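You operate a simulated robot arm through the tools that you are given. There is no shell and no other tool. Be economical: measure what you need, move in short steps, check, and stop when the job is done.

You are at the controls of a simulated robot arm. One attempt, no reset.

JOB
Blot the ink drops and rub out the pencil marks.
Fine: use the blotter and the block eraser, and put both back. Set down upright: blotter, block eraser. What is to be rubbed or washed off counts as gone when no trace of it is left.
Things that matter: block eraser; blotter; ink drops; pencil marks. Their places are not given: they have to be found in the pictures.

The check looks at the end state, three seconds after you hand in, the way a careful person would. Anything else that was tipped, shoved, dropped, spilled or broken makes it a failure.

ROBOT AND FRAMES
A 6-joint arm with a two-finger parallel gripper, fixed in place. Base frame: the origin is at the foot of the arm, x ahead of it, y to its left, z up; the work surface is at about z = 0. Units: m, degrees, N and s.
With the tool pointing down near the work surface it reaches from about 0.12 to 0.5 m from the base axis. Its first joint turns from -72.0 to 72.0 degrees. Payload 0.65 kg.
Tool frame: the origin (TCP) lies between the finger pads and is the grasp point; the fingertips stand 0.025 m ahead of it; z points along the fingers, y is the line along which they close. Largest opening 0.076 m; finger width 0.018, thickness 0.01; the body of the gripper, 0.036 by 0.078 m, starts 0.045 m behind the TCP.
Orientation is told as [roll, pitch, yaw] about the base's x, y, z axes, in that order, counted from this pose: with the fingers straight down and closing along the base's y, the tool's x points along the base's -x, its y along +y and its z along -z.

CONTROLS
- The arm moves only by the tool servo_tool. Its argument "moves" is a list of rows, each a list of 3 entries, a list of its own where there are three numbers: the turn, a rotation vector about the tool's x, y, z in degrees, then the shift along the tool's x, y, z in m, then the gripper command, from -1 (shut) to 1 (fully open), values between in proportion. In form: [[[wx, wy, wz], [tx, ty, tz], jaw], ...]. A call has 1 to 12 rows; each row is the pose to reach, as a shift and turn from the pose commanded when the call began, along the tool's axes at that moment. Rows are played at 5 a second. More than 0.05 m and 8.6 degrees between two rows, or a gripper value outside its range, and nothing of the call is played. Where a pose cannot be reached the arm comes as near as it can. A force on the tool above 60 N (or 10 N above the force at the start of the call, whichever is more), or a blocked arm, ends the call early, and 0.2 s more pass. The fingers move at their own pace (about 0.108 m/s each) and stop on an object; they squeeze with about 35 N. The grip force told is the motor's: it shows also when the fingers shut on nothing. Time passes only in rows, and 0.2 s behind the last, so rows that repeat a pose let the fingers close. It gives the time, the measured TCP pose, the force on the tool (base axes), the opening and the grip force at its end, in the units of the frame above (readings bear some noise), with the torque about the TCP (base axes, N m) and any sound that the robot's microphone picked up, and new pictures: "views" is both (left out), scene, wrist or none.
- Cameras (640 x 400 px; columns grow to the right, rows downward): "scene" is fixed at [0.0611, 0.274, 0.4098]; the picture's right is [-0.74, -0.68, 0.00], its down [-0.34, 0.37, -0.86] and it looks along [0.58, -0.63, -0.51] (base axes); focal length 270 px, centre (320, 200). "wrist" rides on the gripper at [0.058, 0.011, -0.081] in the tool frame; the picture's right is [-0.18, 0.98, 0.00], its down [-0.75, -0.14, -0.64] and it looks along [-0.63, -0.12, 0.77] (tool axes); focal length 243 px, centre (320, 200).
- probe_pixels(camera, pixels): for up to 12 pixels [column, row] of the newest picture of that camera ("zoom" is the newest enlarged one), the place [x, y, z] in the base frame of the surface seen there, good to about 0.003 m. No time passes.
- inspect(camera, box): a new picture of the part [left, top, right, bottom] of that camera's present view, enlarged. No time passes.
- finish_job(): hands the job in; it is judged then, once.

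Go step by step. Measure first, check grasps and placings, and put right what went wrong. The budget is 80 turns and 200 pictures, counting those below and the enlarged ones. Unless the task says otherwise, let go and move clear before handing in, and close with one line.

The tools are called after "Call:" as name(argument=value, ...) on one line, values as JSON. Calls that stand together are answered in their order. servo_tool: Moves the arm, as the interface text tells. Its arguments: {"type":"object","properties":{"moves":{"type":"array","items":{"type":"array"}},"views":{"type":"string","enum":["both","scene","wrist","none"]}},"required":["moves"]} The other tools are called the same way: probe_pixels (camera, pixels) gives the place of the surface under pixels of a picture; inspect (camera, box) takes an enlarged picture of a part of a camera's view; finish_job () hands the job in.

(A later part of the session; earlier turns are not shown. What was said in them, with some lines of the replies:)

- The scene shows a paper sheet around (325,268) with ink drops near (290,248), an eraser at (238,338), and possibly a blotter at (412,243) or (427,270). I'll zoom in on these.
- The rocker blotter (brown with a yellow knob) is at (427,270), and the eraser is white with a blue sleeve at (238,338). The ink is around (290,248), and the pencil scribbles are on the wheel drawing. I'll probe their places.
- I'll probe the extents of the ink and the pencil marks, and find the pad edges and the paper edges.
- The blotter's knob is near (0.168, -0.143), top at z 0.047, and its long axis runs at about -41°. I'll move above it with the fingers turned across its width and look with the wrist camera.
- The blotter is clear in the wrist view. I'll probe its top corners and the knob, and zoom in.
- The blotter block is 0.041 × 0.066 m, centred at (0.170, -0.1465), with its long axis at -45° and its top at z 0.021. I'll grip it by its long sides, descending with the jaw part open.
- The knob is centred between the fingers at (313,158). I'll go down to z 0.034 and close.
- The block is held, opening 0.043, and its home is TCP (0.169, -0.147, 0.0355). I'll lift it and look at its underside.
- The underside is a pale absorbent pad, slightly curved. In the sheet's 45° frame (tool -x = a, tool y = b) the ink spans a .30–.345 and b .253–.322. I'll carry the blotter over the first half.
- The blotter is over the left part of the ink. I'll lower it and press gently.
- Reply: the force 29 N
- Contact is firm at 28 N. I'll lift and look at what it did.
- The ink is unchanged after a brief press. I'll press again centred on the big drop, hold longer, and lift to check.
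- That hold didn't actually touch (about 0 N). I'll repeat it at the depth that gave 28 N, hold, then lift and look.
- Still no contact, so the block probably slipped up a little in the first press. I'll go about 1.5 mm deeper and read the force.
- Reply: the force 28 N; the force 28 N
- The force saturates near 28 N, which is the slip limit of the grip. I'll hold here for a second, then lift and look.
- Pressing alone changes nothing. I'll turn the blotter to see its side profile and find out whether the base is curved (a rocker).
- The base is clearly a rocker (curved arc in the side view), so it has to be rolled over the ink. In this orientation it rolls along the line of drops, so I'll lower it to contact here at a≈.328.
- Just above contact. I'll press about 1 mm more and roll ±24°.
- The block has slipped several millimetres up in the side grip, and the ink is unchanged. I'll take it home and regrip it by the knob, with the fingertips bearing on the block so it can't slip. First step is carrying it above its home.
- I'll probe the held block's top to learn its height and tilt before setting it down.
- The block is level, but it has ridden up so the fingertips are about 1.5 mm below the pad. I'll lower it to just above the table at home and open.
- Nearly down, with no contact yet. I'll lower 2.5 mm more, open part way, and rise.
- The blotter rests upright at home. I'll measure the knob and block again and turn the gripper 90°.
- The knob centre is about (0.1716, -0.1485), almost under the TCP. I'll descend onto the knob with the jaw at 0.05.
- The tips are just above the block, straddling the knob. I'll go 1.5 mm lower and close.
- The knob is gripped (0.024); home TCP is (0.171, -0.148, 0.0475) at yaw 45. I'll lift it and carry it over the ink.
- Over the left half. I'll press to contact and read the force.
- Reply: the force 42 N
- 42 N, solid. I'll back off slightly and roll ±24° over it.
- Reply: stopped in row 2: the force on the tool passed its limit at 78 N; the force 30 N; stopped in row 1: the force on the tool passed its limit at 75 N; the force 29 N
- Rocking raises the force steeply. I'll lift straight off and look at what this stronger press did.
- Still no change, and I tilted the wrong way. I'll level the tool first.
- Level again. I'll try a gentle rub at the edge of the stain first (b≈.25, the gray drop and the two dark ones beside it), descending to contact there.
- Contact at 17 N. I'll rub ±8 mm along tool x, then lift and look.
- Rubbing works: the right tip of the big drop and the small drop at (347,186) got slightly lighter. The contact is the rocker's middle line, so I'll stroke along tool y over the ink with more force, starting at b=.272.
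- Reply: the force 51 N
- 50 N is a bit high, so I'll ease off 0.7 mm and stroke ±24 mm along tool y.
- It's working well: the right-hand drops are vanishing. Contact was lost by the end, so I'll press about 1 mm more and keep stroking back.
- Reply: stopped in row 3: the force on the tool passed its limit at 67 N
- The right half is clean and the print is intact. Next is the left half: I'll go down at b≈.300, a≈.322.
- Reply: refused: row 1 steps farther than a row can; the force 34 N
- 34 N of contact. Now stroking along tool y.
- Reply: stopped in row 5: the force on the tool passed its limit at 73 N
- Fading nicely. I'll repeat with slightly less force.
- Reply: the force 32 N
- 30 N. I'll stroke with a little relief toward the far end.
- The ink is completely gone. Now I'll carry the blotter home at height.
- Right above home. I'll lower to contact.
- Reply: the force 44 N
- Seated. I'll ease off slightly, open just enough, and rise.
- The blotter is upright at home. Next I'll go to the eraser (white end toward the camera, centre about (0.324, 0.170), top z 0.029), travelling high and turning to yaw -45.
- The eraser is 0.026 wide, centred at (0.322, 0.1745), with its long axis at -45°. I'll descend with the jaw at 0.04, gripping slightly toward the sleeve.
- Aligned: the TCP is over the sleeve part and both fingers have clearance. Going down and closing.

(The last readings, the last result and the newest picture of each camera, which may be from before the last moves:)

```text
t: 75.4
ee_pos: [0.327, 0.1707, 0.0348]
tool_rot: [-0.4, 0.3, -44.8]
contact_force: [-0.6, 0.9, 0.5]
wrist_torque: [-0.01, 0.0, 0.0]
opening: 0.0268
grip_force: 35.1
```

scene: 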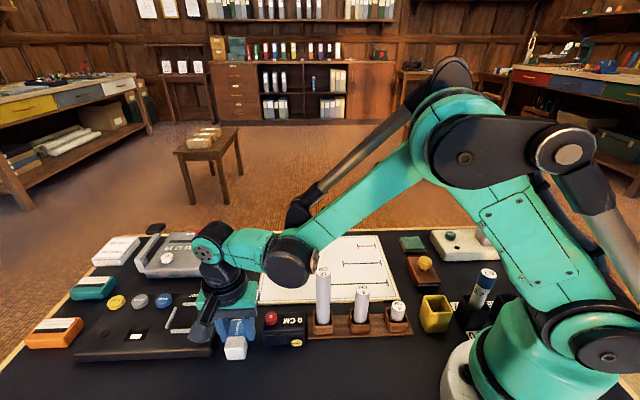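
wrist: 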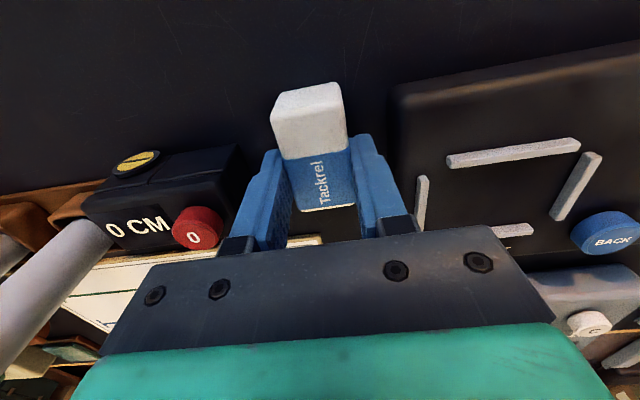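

Gripped (0.0268); home TCP is (0.327, 0.171, 0.0345). I'll lift it and probe the 12 cm peg's place for clearance.

Call:
servo_tool(moves=[[[0, 0, 0], [0, 0, -0.04], -1], [[0, 0, 0], [0, 0, -0.08], -1], [[0, 0, 0], [0, 0, -0.12], -1], [[0, 0, 0], [0, 0, -0.12], -1]], views="scene")

Call:
probe_pixels(camera="scene", pixels=[[323, 271], [317, 280], [329, 280], [362, 289], [323, 325], [270, 281], [301, 277], [278, 286], [293, 287], [301, 281], [275, 277]])

Call:
inspect(camera="scene", box=[260, 256, 324, 296])

```text
t: 76.4
ee_pos: [0.3281, 0.1683, 0.1587]
tool_rot: [-0.4, 0.3, -44.9]
contact_force: [-0.7, -0.2, -1.0]
wrist_torque: [-0.01, 0.01, 0.01]
opening: 0.0268
grip_force: 35.0
```

scene: 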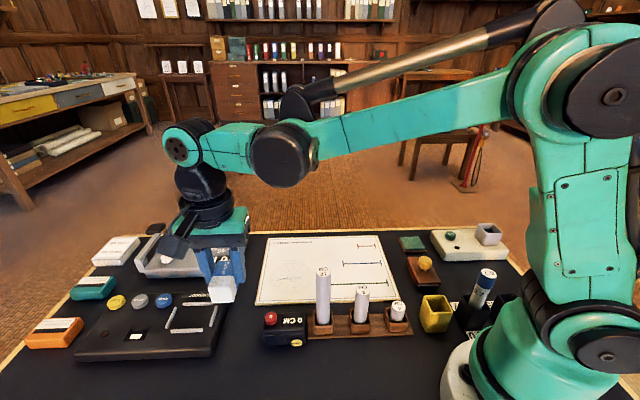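

```text
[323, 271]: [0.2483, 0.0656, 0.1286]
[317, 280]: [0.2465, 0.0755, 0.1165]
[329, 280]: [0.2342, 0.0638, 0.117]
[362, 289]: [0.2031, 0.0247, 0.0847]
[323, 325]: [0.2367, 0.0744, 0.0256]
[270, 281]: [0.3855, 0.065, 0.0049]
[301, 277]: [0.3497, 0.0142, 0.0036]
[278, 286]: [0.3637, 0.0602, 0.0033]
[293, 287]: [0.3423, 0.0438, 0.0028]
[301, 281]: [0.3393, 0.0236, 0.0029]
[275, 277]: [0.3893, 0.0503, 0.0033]
```

```text
10.00 times, centred on (292, 276) of scene
```

zoom: 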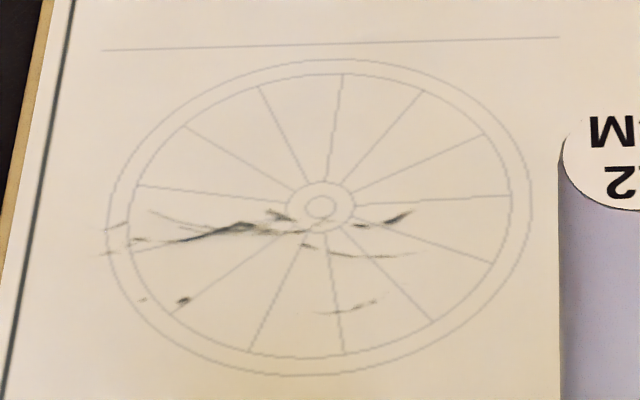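

The peg is at (0.24, 0.07), clear of the path. The pencil spans a .21–.24 and b .255–.318. I'll move over it and approach to just above contact with the eraser flat.

Call:
servo_tool(moves=[[[0, 0, 0], [-0.04, -0.017, 0], -1], [[0, 0, 0], [-0.08, -0.034, 0], -1], [[0, 0, 0], [-0.119, -0.051, 0], -1], [[0, 0, 0], [-0.119, -0.051, 0.04], -1], [[0, 0, 0], [-0.119, -0.051, 0.08], -1], [[0, 0, 0], [-0.119, -0.051, 0.112], -1], [[0, 0, 0], [-0.119, -0.051, 0.112], -1]])

Call:
servo_tool(moves=[[[0, 0, 0], [0, 0, 0.003], -1], [[0, 0, 0], [0, 0, 0.0045], -1], [[0, 0, 0], [0, 0, 0.0045], -1]], views="none")

```text
t: 78.0
ee_pos: [0.375, 0.0498, 0.0443]
tool_rot: [-0.4, 0.3, -44.9]
contact_force: [-0.7, 0.9, -0.1]
wrist_torque: [-0.01, 0.03, -0.01]
opening: 0.0268
grip_force: 34.8
```

scene: 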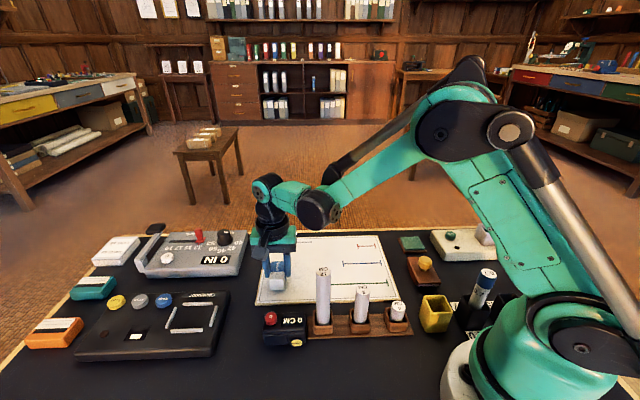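
wrist: 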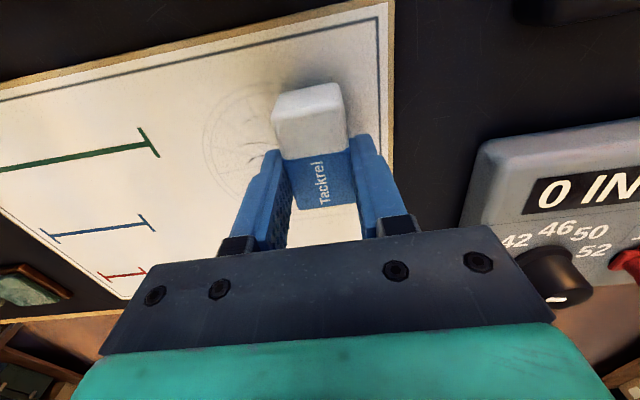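

```text
t: 78.8
ee_pos: [0.3758, 0.0512, 0.0395]
tool_rot: [-0.4, 0.3, -44.8]
contact_force: [-0.1, -0.2, -1.0]
wrist_torque: [-0.02, 0.0, 0.0]
opening: 0.0269
grip_force: 34.9
```

Call:
servo_tool(moves=[[[0, 0, 0], [0, 0, 0.001], -1], [[0, 0, 0], [0, 0, 0.001], -1]], views="none")

Call:
servo_tool(moves=[[[0, 0, 0], [0, 0, 0.0006], -1], [[0, 0, 0], [0, 0, 0.0006], -1]], views="none")

```text
t: 79.4
ee_pos: [0.3759, 0.0517, 0.0411]
tool_rot: [-0.3, 0.3, -44.8]
contact_force: [-1.2, 2.1, 7.2]
wrist_torque: [0.17, -0.02, 0.05]
opening: 0.0268
grip_force: 34.8
```

```text
t: 80.0
ee_pos: [0.3749, 0.0513, 0.0385]
tool_rot: [-0.4, 0.3, -44.9]
contact_force: [-0.4, 4.6, 46.2]
wrist_torque: [0.24, 0.0, 0.02]
opening: 0.027
grip_force: 34.7
```

46 N. I'll ease 0.3 mm and stroke along the marks.

Call:
servo_tool(moves=[[[0, 0, 0], [0, 0.006, -0.0003], -1], [[0, 0, 0], [0, -0.01, -0.0003], -1], [[0, 0, 0], [0, -0.025, -0.0003], -1], [[0, 0, 0], [0, -0.04, -0.0003], -1], [[0, 0, 0], [0, -0.025, -0.0003], -1], [[0, 0, 0], [0, -0.01, -0.0003], -1], [[0, 0, 0], [0, 0.006, -0.0003], -1], [[0, 0, 0], [0, -0.01, -0.0003], -1], [[0, 0, 0], [0, -0.025, -0.0003], -1], [[0, 0, 0], [0, -0.04, -0.0003], -1], [[0, 0, 0], [0, -0.02, -0.0003], -1], [[0, 0, 0], [0, 0.006, -0.0003], -1]], views="none")

Call:
servo_tool(moves=[[[0, 0, 0], [0, 0, -0.03], -1], [[0, 0, 0], [0, 0, -0.07], -1], [[0, 0, 0], [0, 0, -0.11], -1], [[0, 0, 0], [0, 0, -0.11], -1]], views="scene")

Call:
inspect(camera="scene", box=[260, 256, 324, 296])

```text
t: 81.3
ee_pos: [0.3605, 0.0371, 0.0388]
tool_rot: [-0.9, 0.3, -44.9]
contact_force: [-1.3, -1.3, 20.1]
wrist_torque: [0.12, -0.14, 0.02]
opening: 0.0271
grip_force: 34.7
stopped in row 6: the force on the tool passed its limit at 67 N (the readings are from after the stop); the commanded pose is now the measured one
```

```text
t: 82.3
ee_pos: [0.3636, 0.0367, 0.149]
tool_rot: [-0.9, 0.3, -45.0]
contact_force: [0.1, 0.3, -0.7]
wrist_torque: [0.03, 0.0, 0.04]
opening: 0.027
grip_force: 34.9
```

scene: 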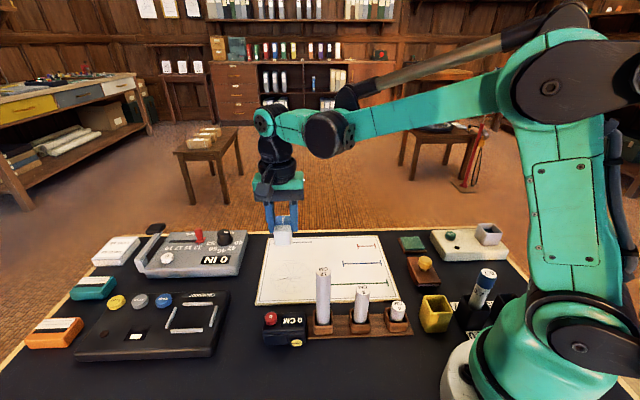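

```text
10.00 times, centred on (292, 276) of scene
```

zoom: 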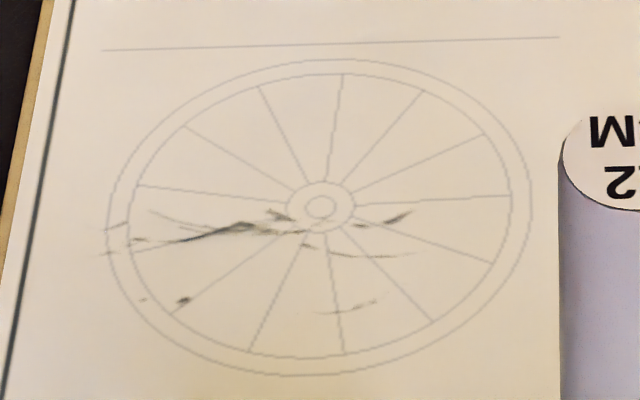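

Little changed; only the mark at (350,305) got fainter, so the white end made poor contact. I'll tilt the white end down about 4° so it carries the load, and come down again at b≈.303.

Call:
servo_tool(moves=[[[-0.5, -4, 0], [-0.019, 0.02, 0.03], -1], [[-0.5, -4, 0], [-0.019, 0.02, 0.07], -1], [[-0.5, -4, 0], [-0.019, 0.02, 0.1], -1], [[-0.5, -4, 0], [-0.019, 0.02, 0.105], -1], [[-0.5, -4, 0], [-0.019, 0.02, 0.105], -1]])

Call:
inspect(camera="scene", box=[236, 240, 332, 300])

```text
t: 83.5
ee_pos: [0.3893, 0.0367, 0.044]
tool_rot: [-0.3, -3.6, -45.0]
contact_force: [0.3, -0.2, -0.9]
wrist_torque: [-0.03, -0.02, -0.05]
opening: 0.0267
grip_force: 34.7
```

scene: 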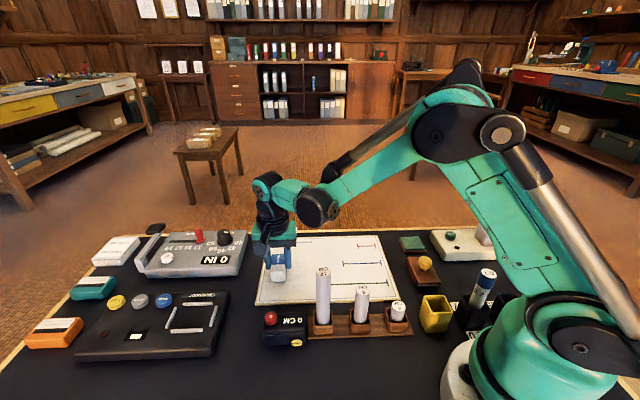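
wrist: 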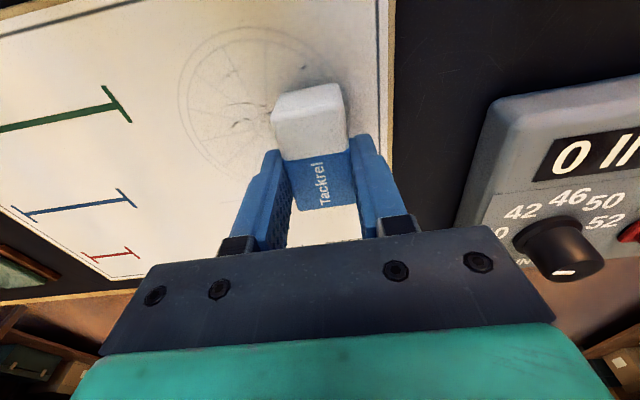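

```text
6.67 times, centred on (284, 270) of scene
```

zoom: 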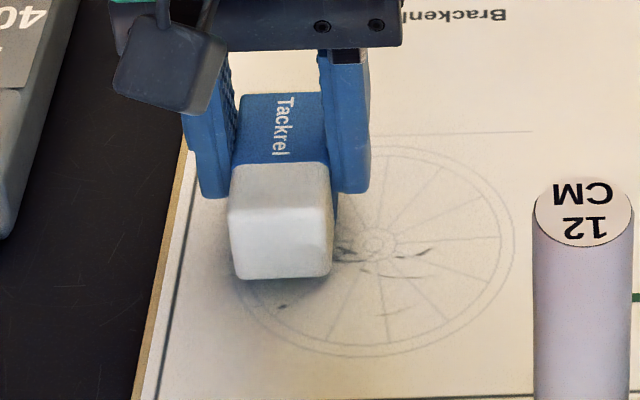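

Call:
servo_tool(moves=[[[0, 0, 0], [0, 0, 0.002], -1], [[0, 0, 0], [0, 0, 0.002], -1]], views="none")

Call:
servo_tool(moves=[[[0, 0, 0], [0, 0, 0.0008], -1], [[0, 0, 0], [0, 0, 0.0008], -1]], views="none")

```text
t: 84.1
ee_pos: [0.3905, 0.0362, 0.0412]
tool_rot: [-0.5, -3.6, -44.9]
contact_force: [0.2, -0.5, -0.9]
wrist_torque: [0.01, 0.02, 0.04]
opening: 0.0272
grip_force: 34.7
```

```text
t: 84.7
ee_pos: [0.3907, 0.0366, 0.0416]
tool_rot: [-0.4, -3.6, -44.9]
contact_force: [0.4, 0.4, -0.3]
wrist_torque: [-0.03, -0.05, -0.04]
opening: 0.0268
grip_force: 35.3
```

Call:
servo_tool(moves=[[[0, 0, 0], [0, 0, 0.0008], -1], [[0, 0, 0], [0, 0, 0.0008], -1]], views="none")

Call:
servo_tool(moves=[[[0, 0, 0], [0, 0, 0.0005], -1], [[0, 0, 0], [0, 0, 0.0005], -1]], views="none")

```text
t: 85.3
ee_pos: [0.3893, 0.0374, 0.0397]
tool_rot: [-0.4, -3.7, -45.0]
contact_force: [3.0, -2.2, 20.6]
wrist_torque: [0.39, 0.18, -0.02]
opening: 0.0271
grip_force: 35.3
```

```text
t: 85.9
ee_pos: [0.3889, 0.0373, 0.0385]
tool_rot: [-0.4, -3.8, -45.0]
contact_force: [7.9, -7.6, 48.2]
wrist_torque: [0.74, 0.51, -0.03]
opening: 0.0267
grip_force: 34.9
```

Contact at 48 N. I'll ease 0.4 mm and stroke along tool x, compensating for the tilt.

Call:
servo_tool(moves=[[[0, 0, 0], [0.009, 0, -0.001], -1], [[0, 0, 0], [0.018, 0, -0.0016], -1], [[0, 0, 0], [0.006, 0, -0.0008], -1], [[0, 0, 0], [-0.006, 0, 0], -1], [[0, 0, 0], [-0.018, 0, 0.0008], -1], [[0, 0, 0], [-0.006, 0, 0], -1], [[0, 0, 0], [0.006, 0, -0.0008], -1], [[0, 0, 0], [0.018, 0, -0.0016], -1], [[0, 0, 0], [0.006, 0, -0.0008], -1], [[0, 0, 0], [-0.006, 0, 0], -1], [[0, 0, 0], [-0.018, 0, 0.0008], -1], [[0, 0, 0], [0, 0, -0.0004], -1]], views="none")

Call:
servo_tool(moves=[[[0, 0, 0], [0, 0, -0.03], -1], [[0, 0, 0], [0, 0, -0.07], -1], [[0, 0, 0], [0, 0, -0.11], -1], [[0, 0, 0], [0, 0, -0.11], -1]], views="scene")

Call:
inspect(camera="scene", box=[260, 256, 324, 296])

```text
t: 88.5
ee_pos: [0.3917, 0.0337, 0.0384]
tool_rot: [-0.5, -4.2, -45.1]
contact_force: [14.9, -17.8, 28.3]
wrist_torque: [-0.04, 0.09, 0.08]
opening: 0.0272
grip_force: 35.3
```

```text
t: 89.5
ee_pos: [0.3873, 0.0413, 0.1487]
tool_rot: [-0.4, -3.8, -44.9]
contact_force: [0.2, 0.4, -0.5]
wrist_torque: [0.01, -0.02, 0.0]
opening: 0.0272
grip_force: 34.8
```

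scene: 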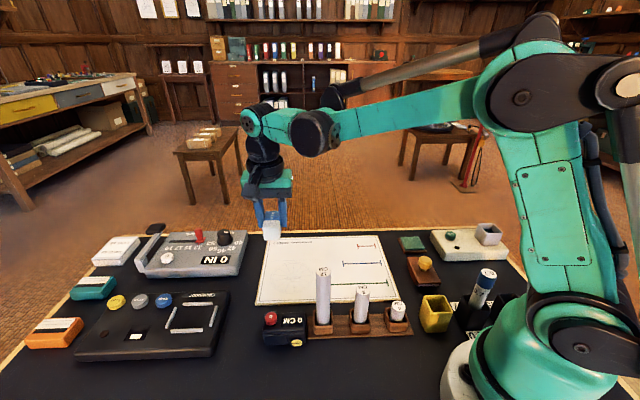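

```text
10.00 times, centred on (292, 276) of scene
```

zoom: 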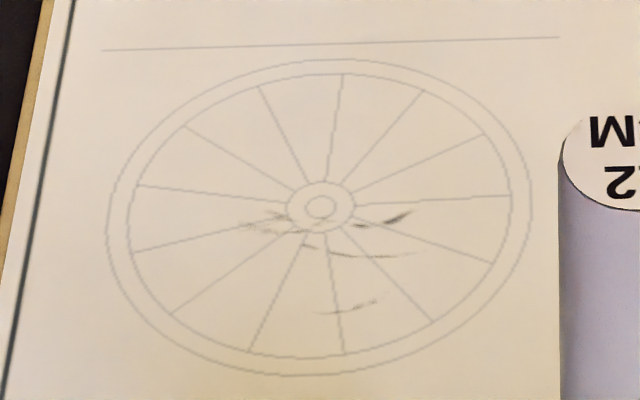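

The left half is clean. Now I'll shift to b≈.277 and repeat.

Call:
servo_tool(moves=[[[0, 0, 0], [0, -0.0245, 0.03], -1], [[0, 0, 0], [0, -0.0245, 0.07], -1], [[0, 0, 0], [0, -0.0245, 0.105], -1], [[0, 0, 0], [0, -0.0245, 0.1098], -1], [[0, 0, 0], [0, -0.0245, 0.1098], -1]], views="none")

```text
t: 90.7
ee_pos: [0.3736, 0.021, 0.0402]
tool_rot: [-0.4, -3.6, -45.0]
contact_force: [0.4, 0.2, -1.3]
wrist_torque: [0.01, 0.04, -0.01]
opening: 0.0269
grip_force: 34.7
```

Call:
servo_tool(moves=[[[0, 0, 0], [0, 0, 0.0008], -1], [[0, 0, 0], [0, 0, 0.0008], -1]], views="none")

Call:
servo_tool(moves=[[[0, 0, 0], [0, 0, 0.0006], -1], [[0, 0, 0], [0, 0, 0.0006], -1]], views="none")

```text
t: 91.3
ee_pos: [0.3724, 0.0209, 0.0393]
tool_rot: [-0.4, -3.7, -44.9]
contact_force: [4.5, -2.5, 17.6]
wrist_torque: [0.2, 0.32, 0.0]
opening: 0.0272
grip_force: 35.4
```

```text
t: 91.9
ee_pos: [0.3725, 0.02, 0.0381]
tool_rot: [-0.3, -3.7, -44.9]
contact_force: [4.7, 3.5, 44.8]
wrist_torque: [0.84, 0.84, -0.15]
opening: 0.027
grip_force: 35.0
```

45 N. I'll stroke as before, shifting 12 mm toward smaller b halfway.

Call:
servo_tool(moves=[[[0, 0, 0], [0.009, 0, -0.001], -1], [[0, 0, 0], [0.018, 0, -0.0016], -1], [[0, 0, 0], [0.006, 0, -0.0008], -1], [[0, 0, 0], [-0.006, 0, 0], -1], [[0, 0, 0], [-0.018, 0, 0.0008], -1], [[0, 0, 0], [-0.006, 0, 0], -1], [[0, 0, 0], [0.006, 0, -0.0008], -1], [[0, 0, 0], [0.018, 0, -0.0016], -1], [[0, 0, 0], [0.018, -0.012, -0.0016], -1], [[0, 0, 0], [0.006, -0.012, -0.0008], -1], [[0, 0, 0], [-0.006, -0.012, 0], -1], [[0, 0, 0], [-0.018, -0.012, 0.0008], -1]], views="none")

Call:
servo_tool(moves=[[[0, 0, 0], [0.012, 0, -0.0008], -1], [[0, 0, 0], [0.024, 0, -0.0016], -1], [[0, 0, 0], [0.036, 0, -0.0024], -1], [[0, 0, 0], [0.024, 0, -0.0016], -1], [[0, 0, 0], [0.012, 0, -0.0008], -1], [[0, 0, 0], [0, 0, 0], -1], [[0, 0, 0], [0.018, 0, -0.0012], -1], [[0, 0, 0], [0.018, 0, -0.03], -1], [[0, 0, 0], [0.018, 0, -0.07], -1], [[0, 0, 0], [0.018, 0, -0.11], -1], [[0, 0, 0], [0.018, 0, -0.11], -1]], views="scene")

Call:
inspect(camera="scene", box=[260, 256, 324, 296])

```text
t: 94.5
ee_pos: [0.3755, -0.0019, 0.0375]
tool_rot: [-0.4, -3.5, -45.0]
contact_force: [-2.2, 2.1, 1.9]
wrist_torque: [0.19, 0.11, -0.04]
opening: 0.0272
grip_force: 34.9
```

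```text
t: 96.9
ee_pos: [0.3583, 0.0165, 0.1476]
tool_rot: [-0.4, -3.8, -44.9]
contact_force: [-0.1, 0.0, -0.2]
wrist_torque: [0.02, 0.0, 0.04]
opening: 0.0272
grip_force: 35.1
```

scene: 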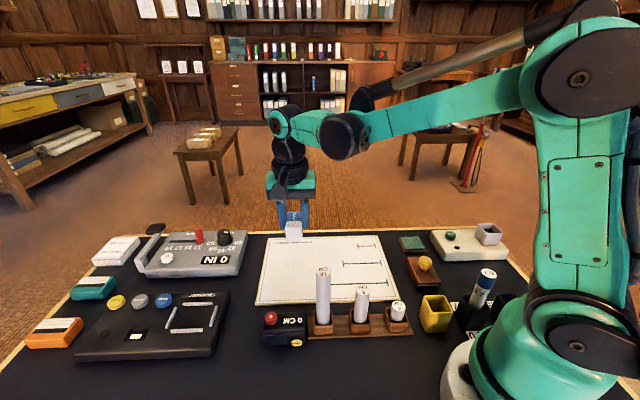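

```text
10.00 times, centred on (292, 276) of scene
```

zoom: 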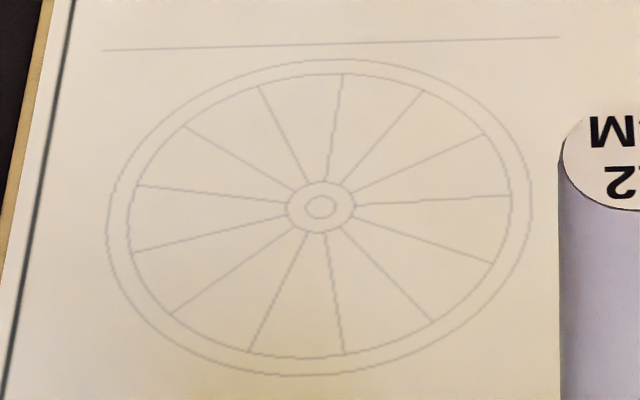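

All pencil marks are gone with the wheel print intact. I'll return the eraser: sideways first to keep clear of the 12 cm peg, then across, levelling the tool.

Call:
servo_tool(moves=[[[0, 0, 0], [0, 0.043, 0], -1], [[0, 0, 0], [0, 0.0869, 0], -1], [[0, 0, 0], [0.044, 0.0869, -0.003], -1], [[0, 0, 0], [0.088, 0.0869, -0.006], -1], [[0, 4, 0], [0.1312, 0.0869, -0.009], -1], [[0, 4, 0], [0.1312, 0.0869, 0.031], -1], [[0, 4, 0], [0.1312, 0.0869, 0.071], -1], [[0, 4, 0], [0.1312, 0.0869, 0.071], -1]])

Call:
inspect(camera="scene", box=[200, 270, 320, 370])

```text
t: 98.7
ee_pos: [0.3311, 0.1659, 0.0652]
tool_rot: [-0.3, 0.3, -45.0]
contact_force: [-0.1, 0.3, -0.7]
wrist_torque: [-0.02, 0.04, 0.02]
opening: 0.0275
grip_force: 35.0
```

scene: 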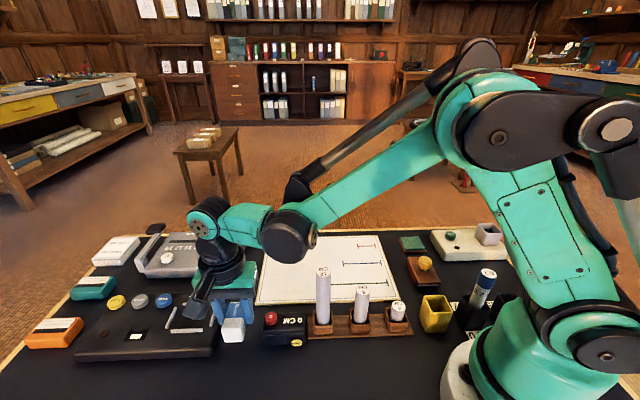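
wrist: 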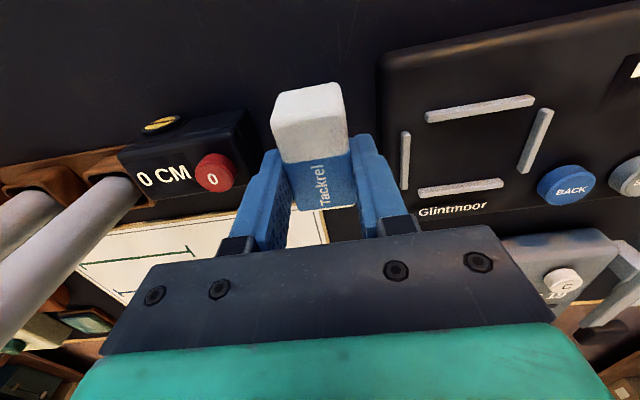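

```text
4.00 times, centred on (260, 320) of scene
```

zoom: 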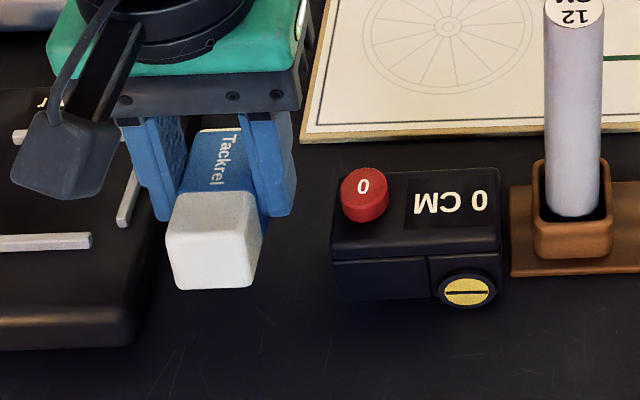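

Eraser in hand, 6 mm short of home. I'll check its level by probing its top.

Call:
probe_pixels(camera="wrist", pixels=[[285, 115], [335, 110], [310, 135], [305, 200], [345, 195], [325, 165]])

Call:
servo_tool(moves=[[[0, 0, 0], [0.006, 0.0005, 0.015], -1], [[0, 0, 0], [0.006, 0.0005, 0.026], -1], [[0, 0, 0], [0.006, 0.0005, 0.029], -1], [[0, 0, 0], [0.006, 0.0005, 0.029], -1]], views="scene")

Call:
inspect(camera="scene", box=[200, 290, 296, 370])

```text
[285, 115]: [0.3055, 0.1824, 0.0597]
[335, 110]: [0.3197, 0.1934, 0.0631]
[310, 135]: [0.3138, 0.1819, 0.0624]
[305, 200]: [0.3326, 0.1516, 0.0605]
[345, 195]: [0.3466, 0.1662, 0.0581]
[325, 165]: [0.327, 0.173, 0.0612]
```

```text
t: 99.7
ee_pos: [0.326, 0.1716, 0.0372]
tool_rot: [-0.4, 0.3, -45.0]
contact_force: [-1.3, -1.5, -0.4]
wrist_torque: [0.02, 0.0, -0.02]
opening: 0.027
grip_force: 35.6
```

scene: 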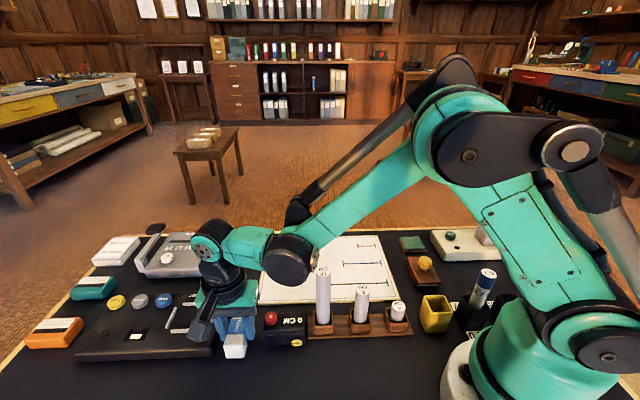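

```text
5.00 times, centred on (248, 330) of scene
```

zoom: 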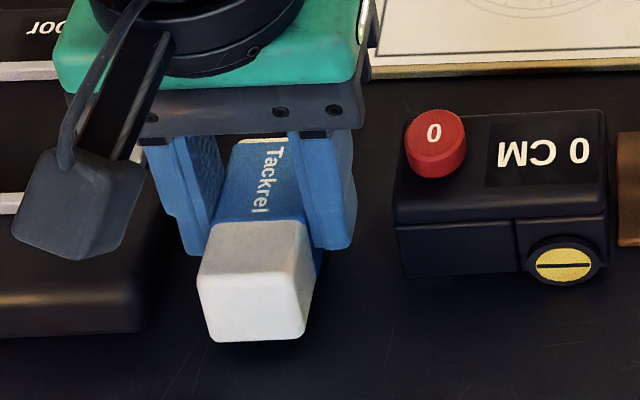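

Level and over home. I'll lower to touch.

Call:
servo_tool(moves=[[[0, 0, 0], [0, 0, 0.0015], -1], [[0, 0, 0], [0, 0, 0.0015], -1]], views="none")

Call:
servo_tool(moves=[[[0, 0, 0], [0, 0, 0.001], -1], [[0, 0, 0], [0, 0, 0.001], -1]], views="none")

```text
t: 100.3
ee_pos: [0.3269, 0.1711, 0.0378]
tool_rot: [-0.4, 0.3, -45.0]
contact_force: [0.4, 0.1, -0.7]
wrist_torque: [-0.03, 0.02, -0.02]
opening: 0.0273
grip_force: 34.9
```

```text
t: 100.9
ee_pos: [0.325, 0.1718, 0.0363]
tool_rot: [-0.3, 0.3, -45.0]
contact_force: [0.9, 0.3, -0.2]
wrist_torque: [-0.01, 0.0, 0.0]
opening: 0.0272
grip_force: 35.5
```

Call:
servo_tool(moves=[[[0, 0, 0], [0, 0, 0.001], -1], [[0, 0, 0], [0, 0, 0.001], -1]], views="none")

Call:
servo_tool(moves=[[[0, 0, 0], [0, 0, 0.0007], -1], [[0, 0, 0], [0, 0, 0.0007], -1]], views="none")

```text
t: 101.5
ee_pos: [0.3254, 0.1719, 0.0349]
tool_rot: [-0.4, 0.4, -45.0]
contact_force: [-3.1, -2.1, 36.6]
wrist_torque: [-0.44, -0.49, -0.09]
opening: 0.0273
grip_force: 34.4
```

```text
t: 102.1
ee_pos: [0.3255, 0.1724, 0.0339]
tool_rot: [-0.4, 0.2, -44.9]
contact_force: [-4.9, 0.5, 37.3]
wrist_torque: [-0.46, -0.42, -0.12]
opening: 0.0271
grip_force: 34.8
```

Seated. I'll ease up, open to 0.042, and rise.

Call:
servo_tool(moves=[[[0, 0, 0], [0, 0, -0.001], -1], [[0, 0, 0], [0, 0, -0.001], -0.1], [[0, 0, 0], [0, 0, -0.001], 0.05], [[0, 0, 0], [0, 0, -0.001], 0.05], [[0, 0, 0], [0, 0, -0.03], 0.05], [[0, 0, 0], [0, 0, -0.07], 0.05], [[0, 0, 0], [0, 0, -0.11], 0.05], [[0, 0, 0], [0, 0, -0.15], 0.05], [[0, 0, 0], [0, 0, -0.19], 0.05], [[0, 0, 0], [0, 0, -0.19], 0.05]])

Call:
inspect(camera="scene", box=[200, 290, 296, 370])

Call:
inspect(camera="scene", box=[240, 225, 420, 337])

Call:
inspect(camera="wrist", box=[120, 60, 440, 260])

```text
t: 104.3
ee_pos: [0.3291, 0.1686, 0.2246]
tool_rot: [-0.4, 0.3, -45.0]
contact_force: [-0.3, 0.4, 0.5]
wrist_torque: [-0.02, -0.04, 0.04]
opening: 0.04
grip_force: 0.0
```

scene: 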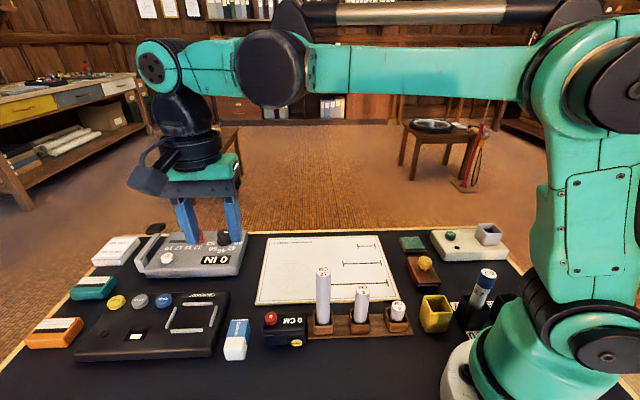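
wrist: 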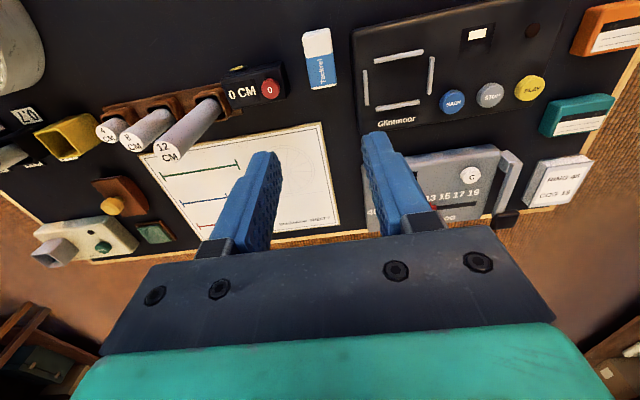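

```text
5.00 times, centred on (248, 330) of scene
```

zoom: 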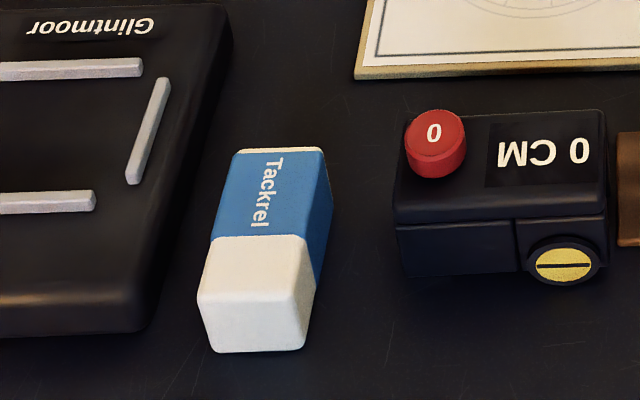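

```text
3.56 times, centred on (330, 281) of scene
```

zoom: 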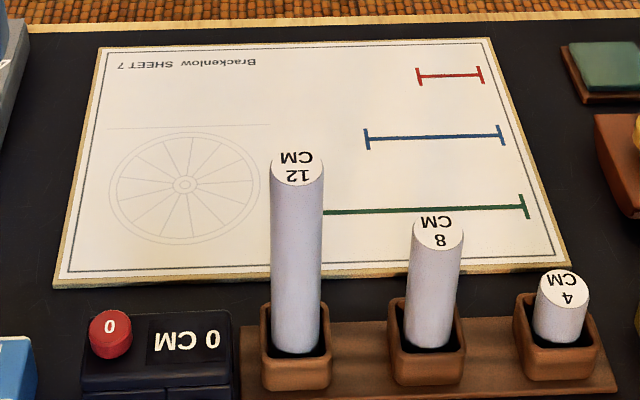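

```text
2.00 times, centred on (280, 160) of wrist
```

zoom: 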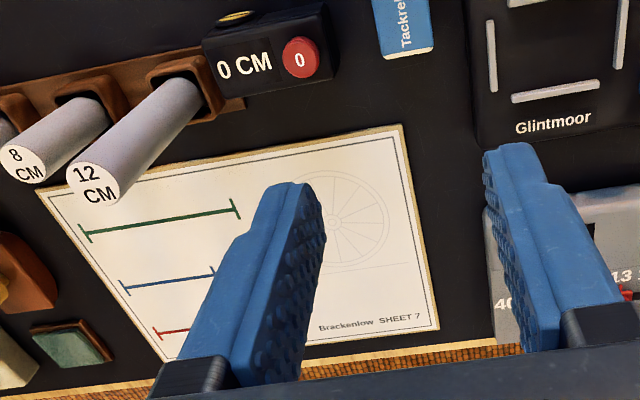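

The sheet is clean and hasn't moved, and both the blotter and eraser stand upright at their places with the arm clear, so I'm handing in.

Call:
finish_job()

```text
The job is handed in.
```

The ink drops and pencil marks are gone from the sheet, with the print left intact, and the blotter and block eraser are back upright, each within about 5 mm of where it started.
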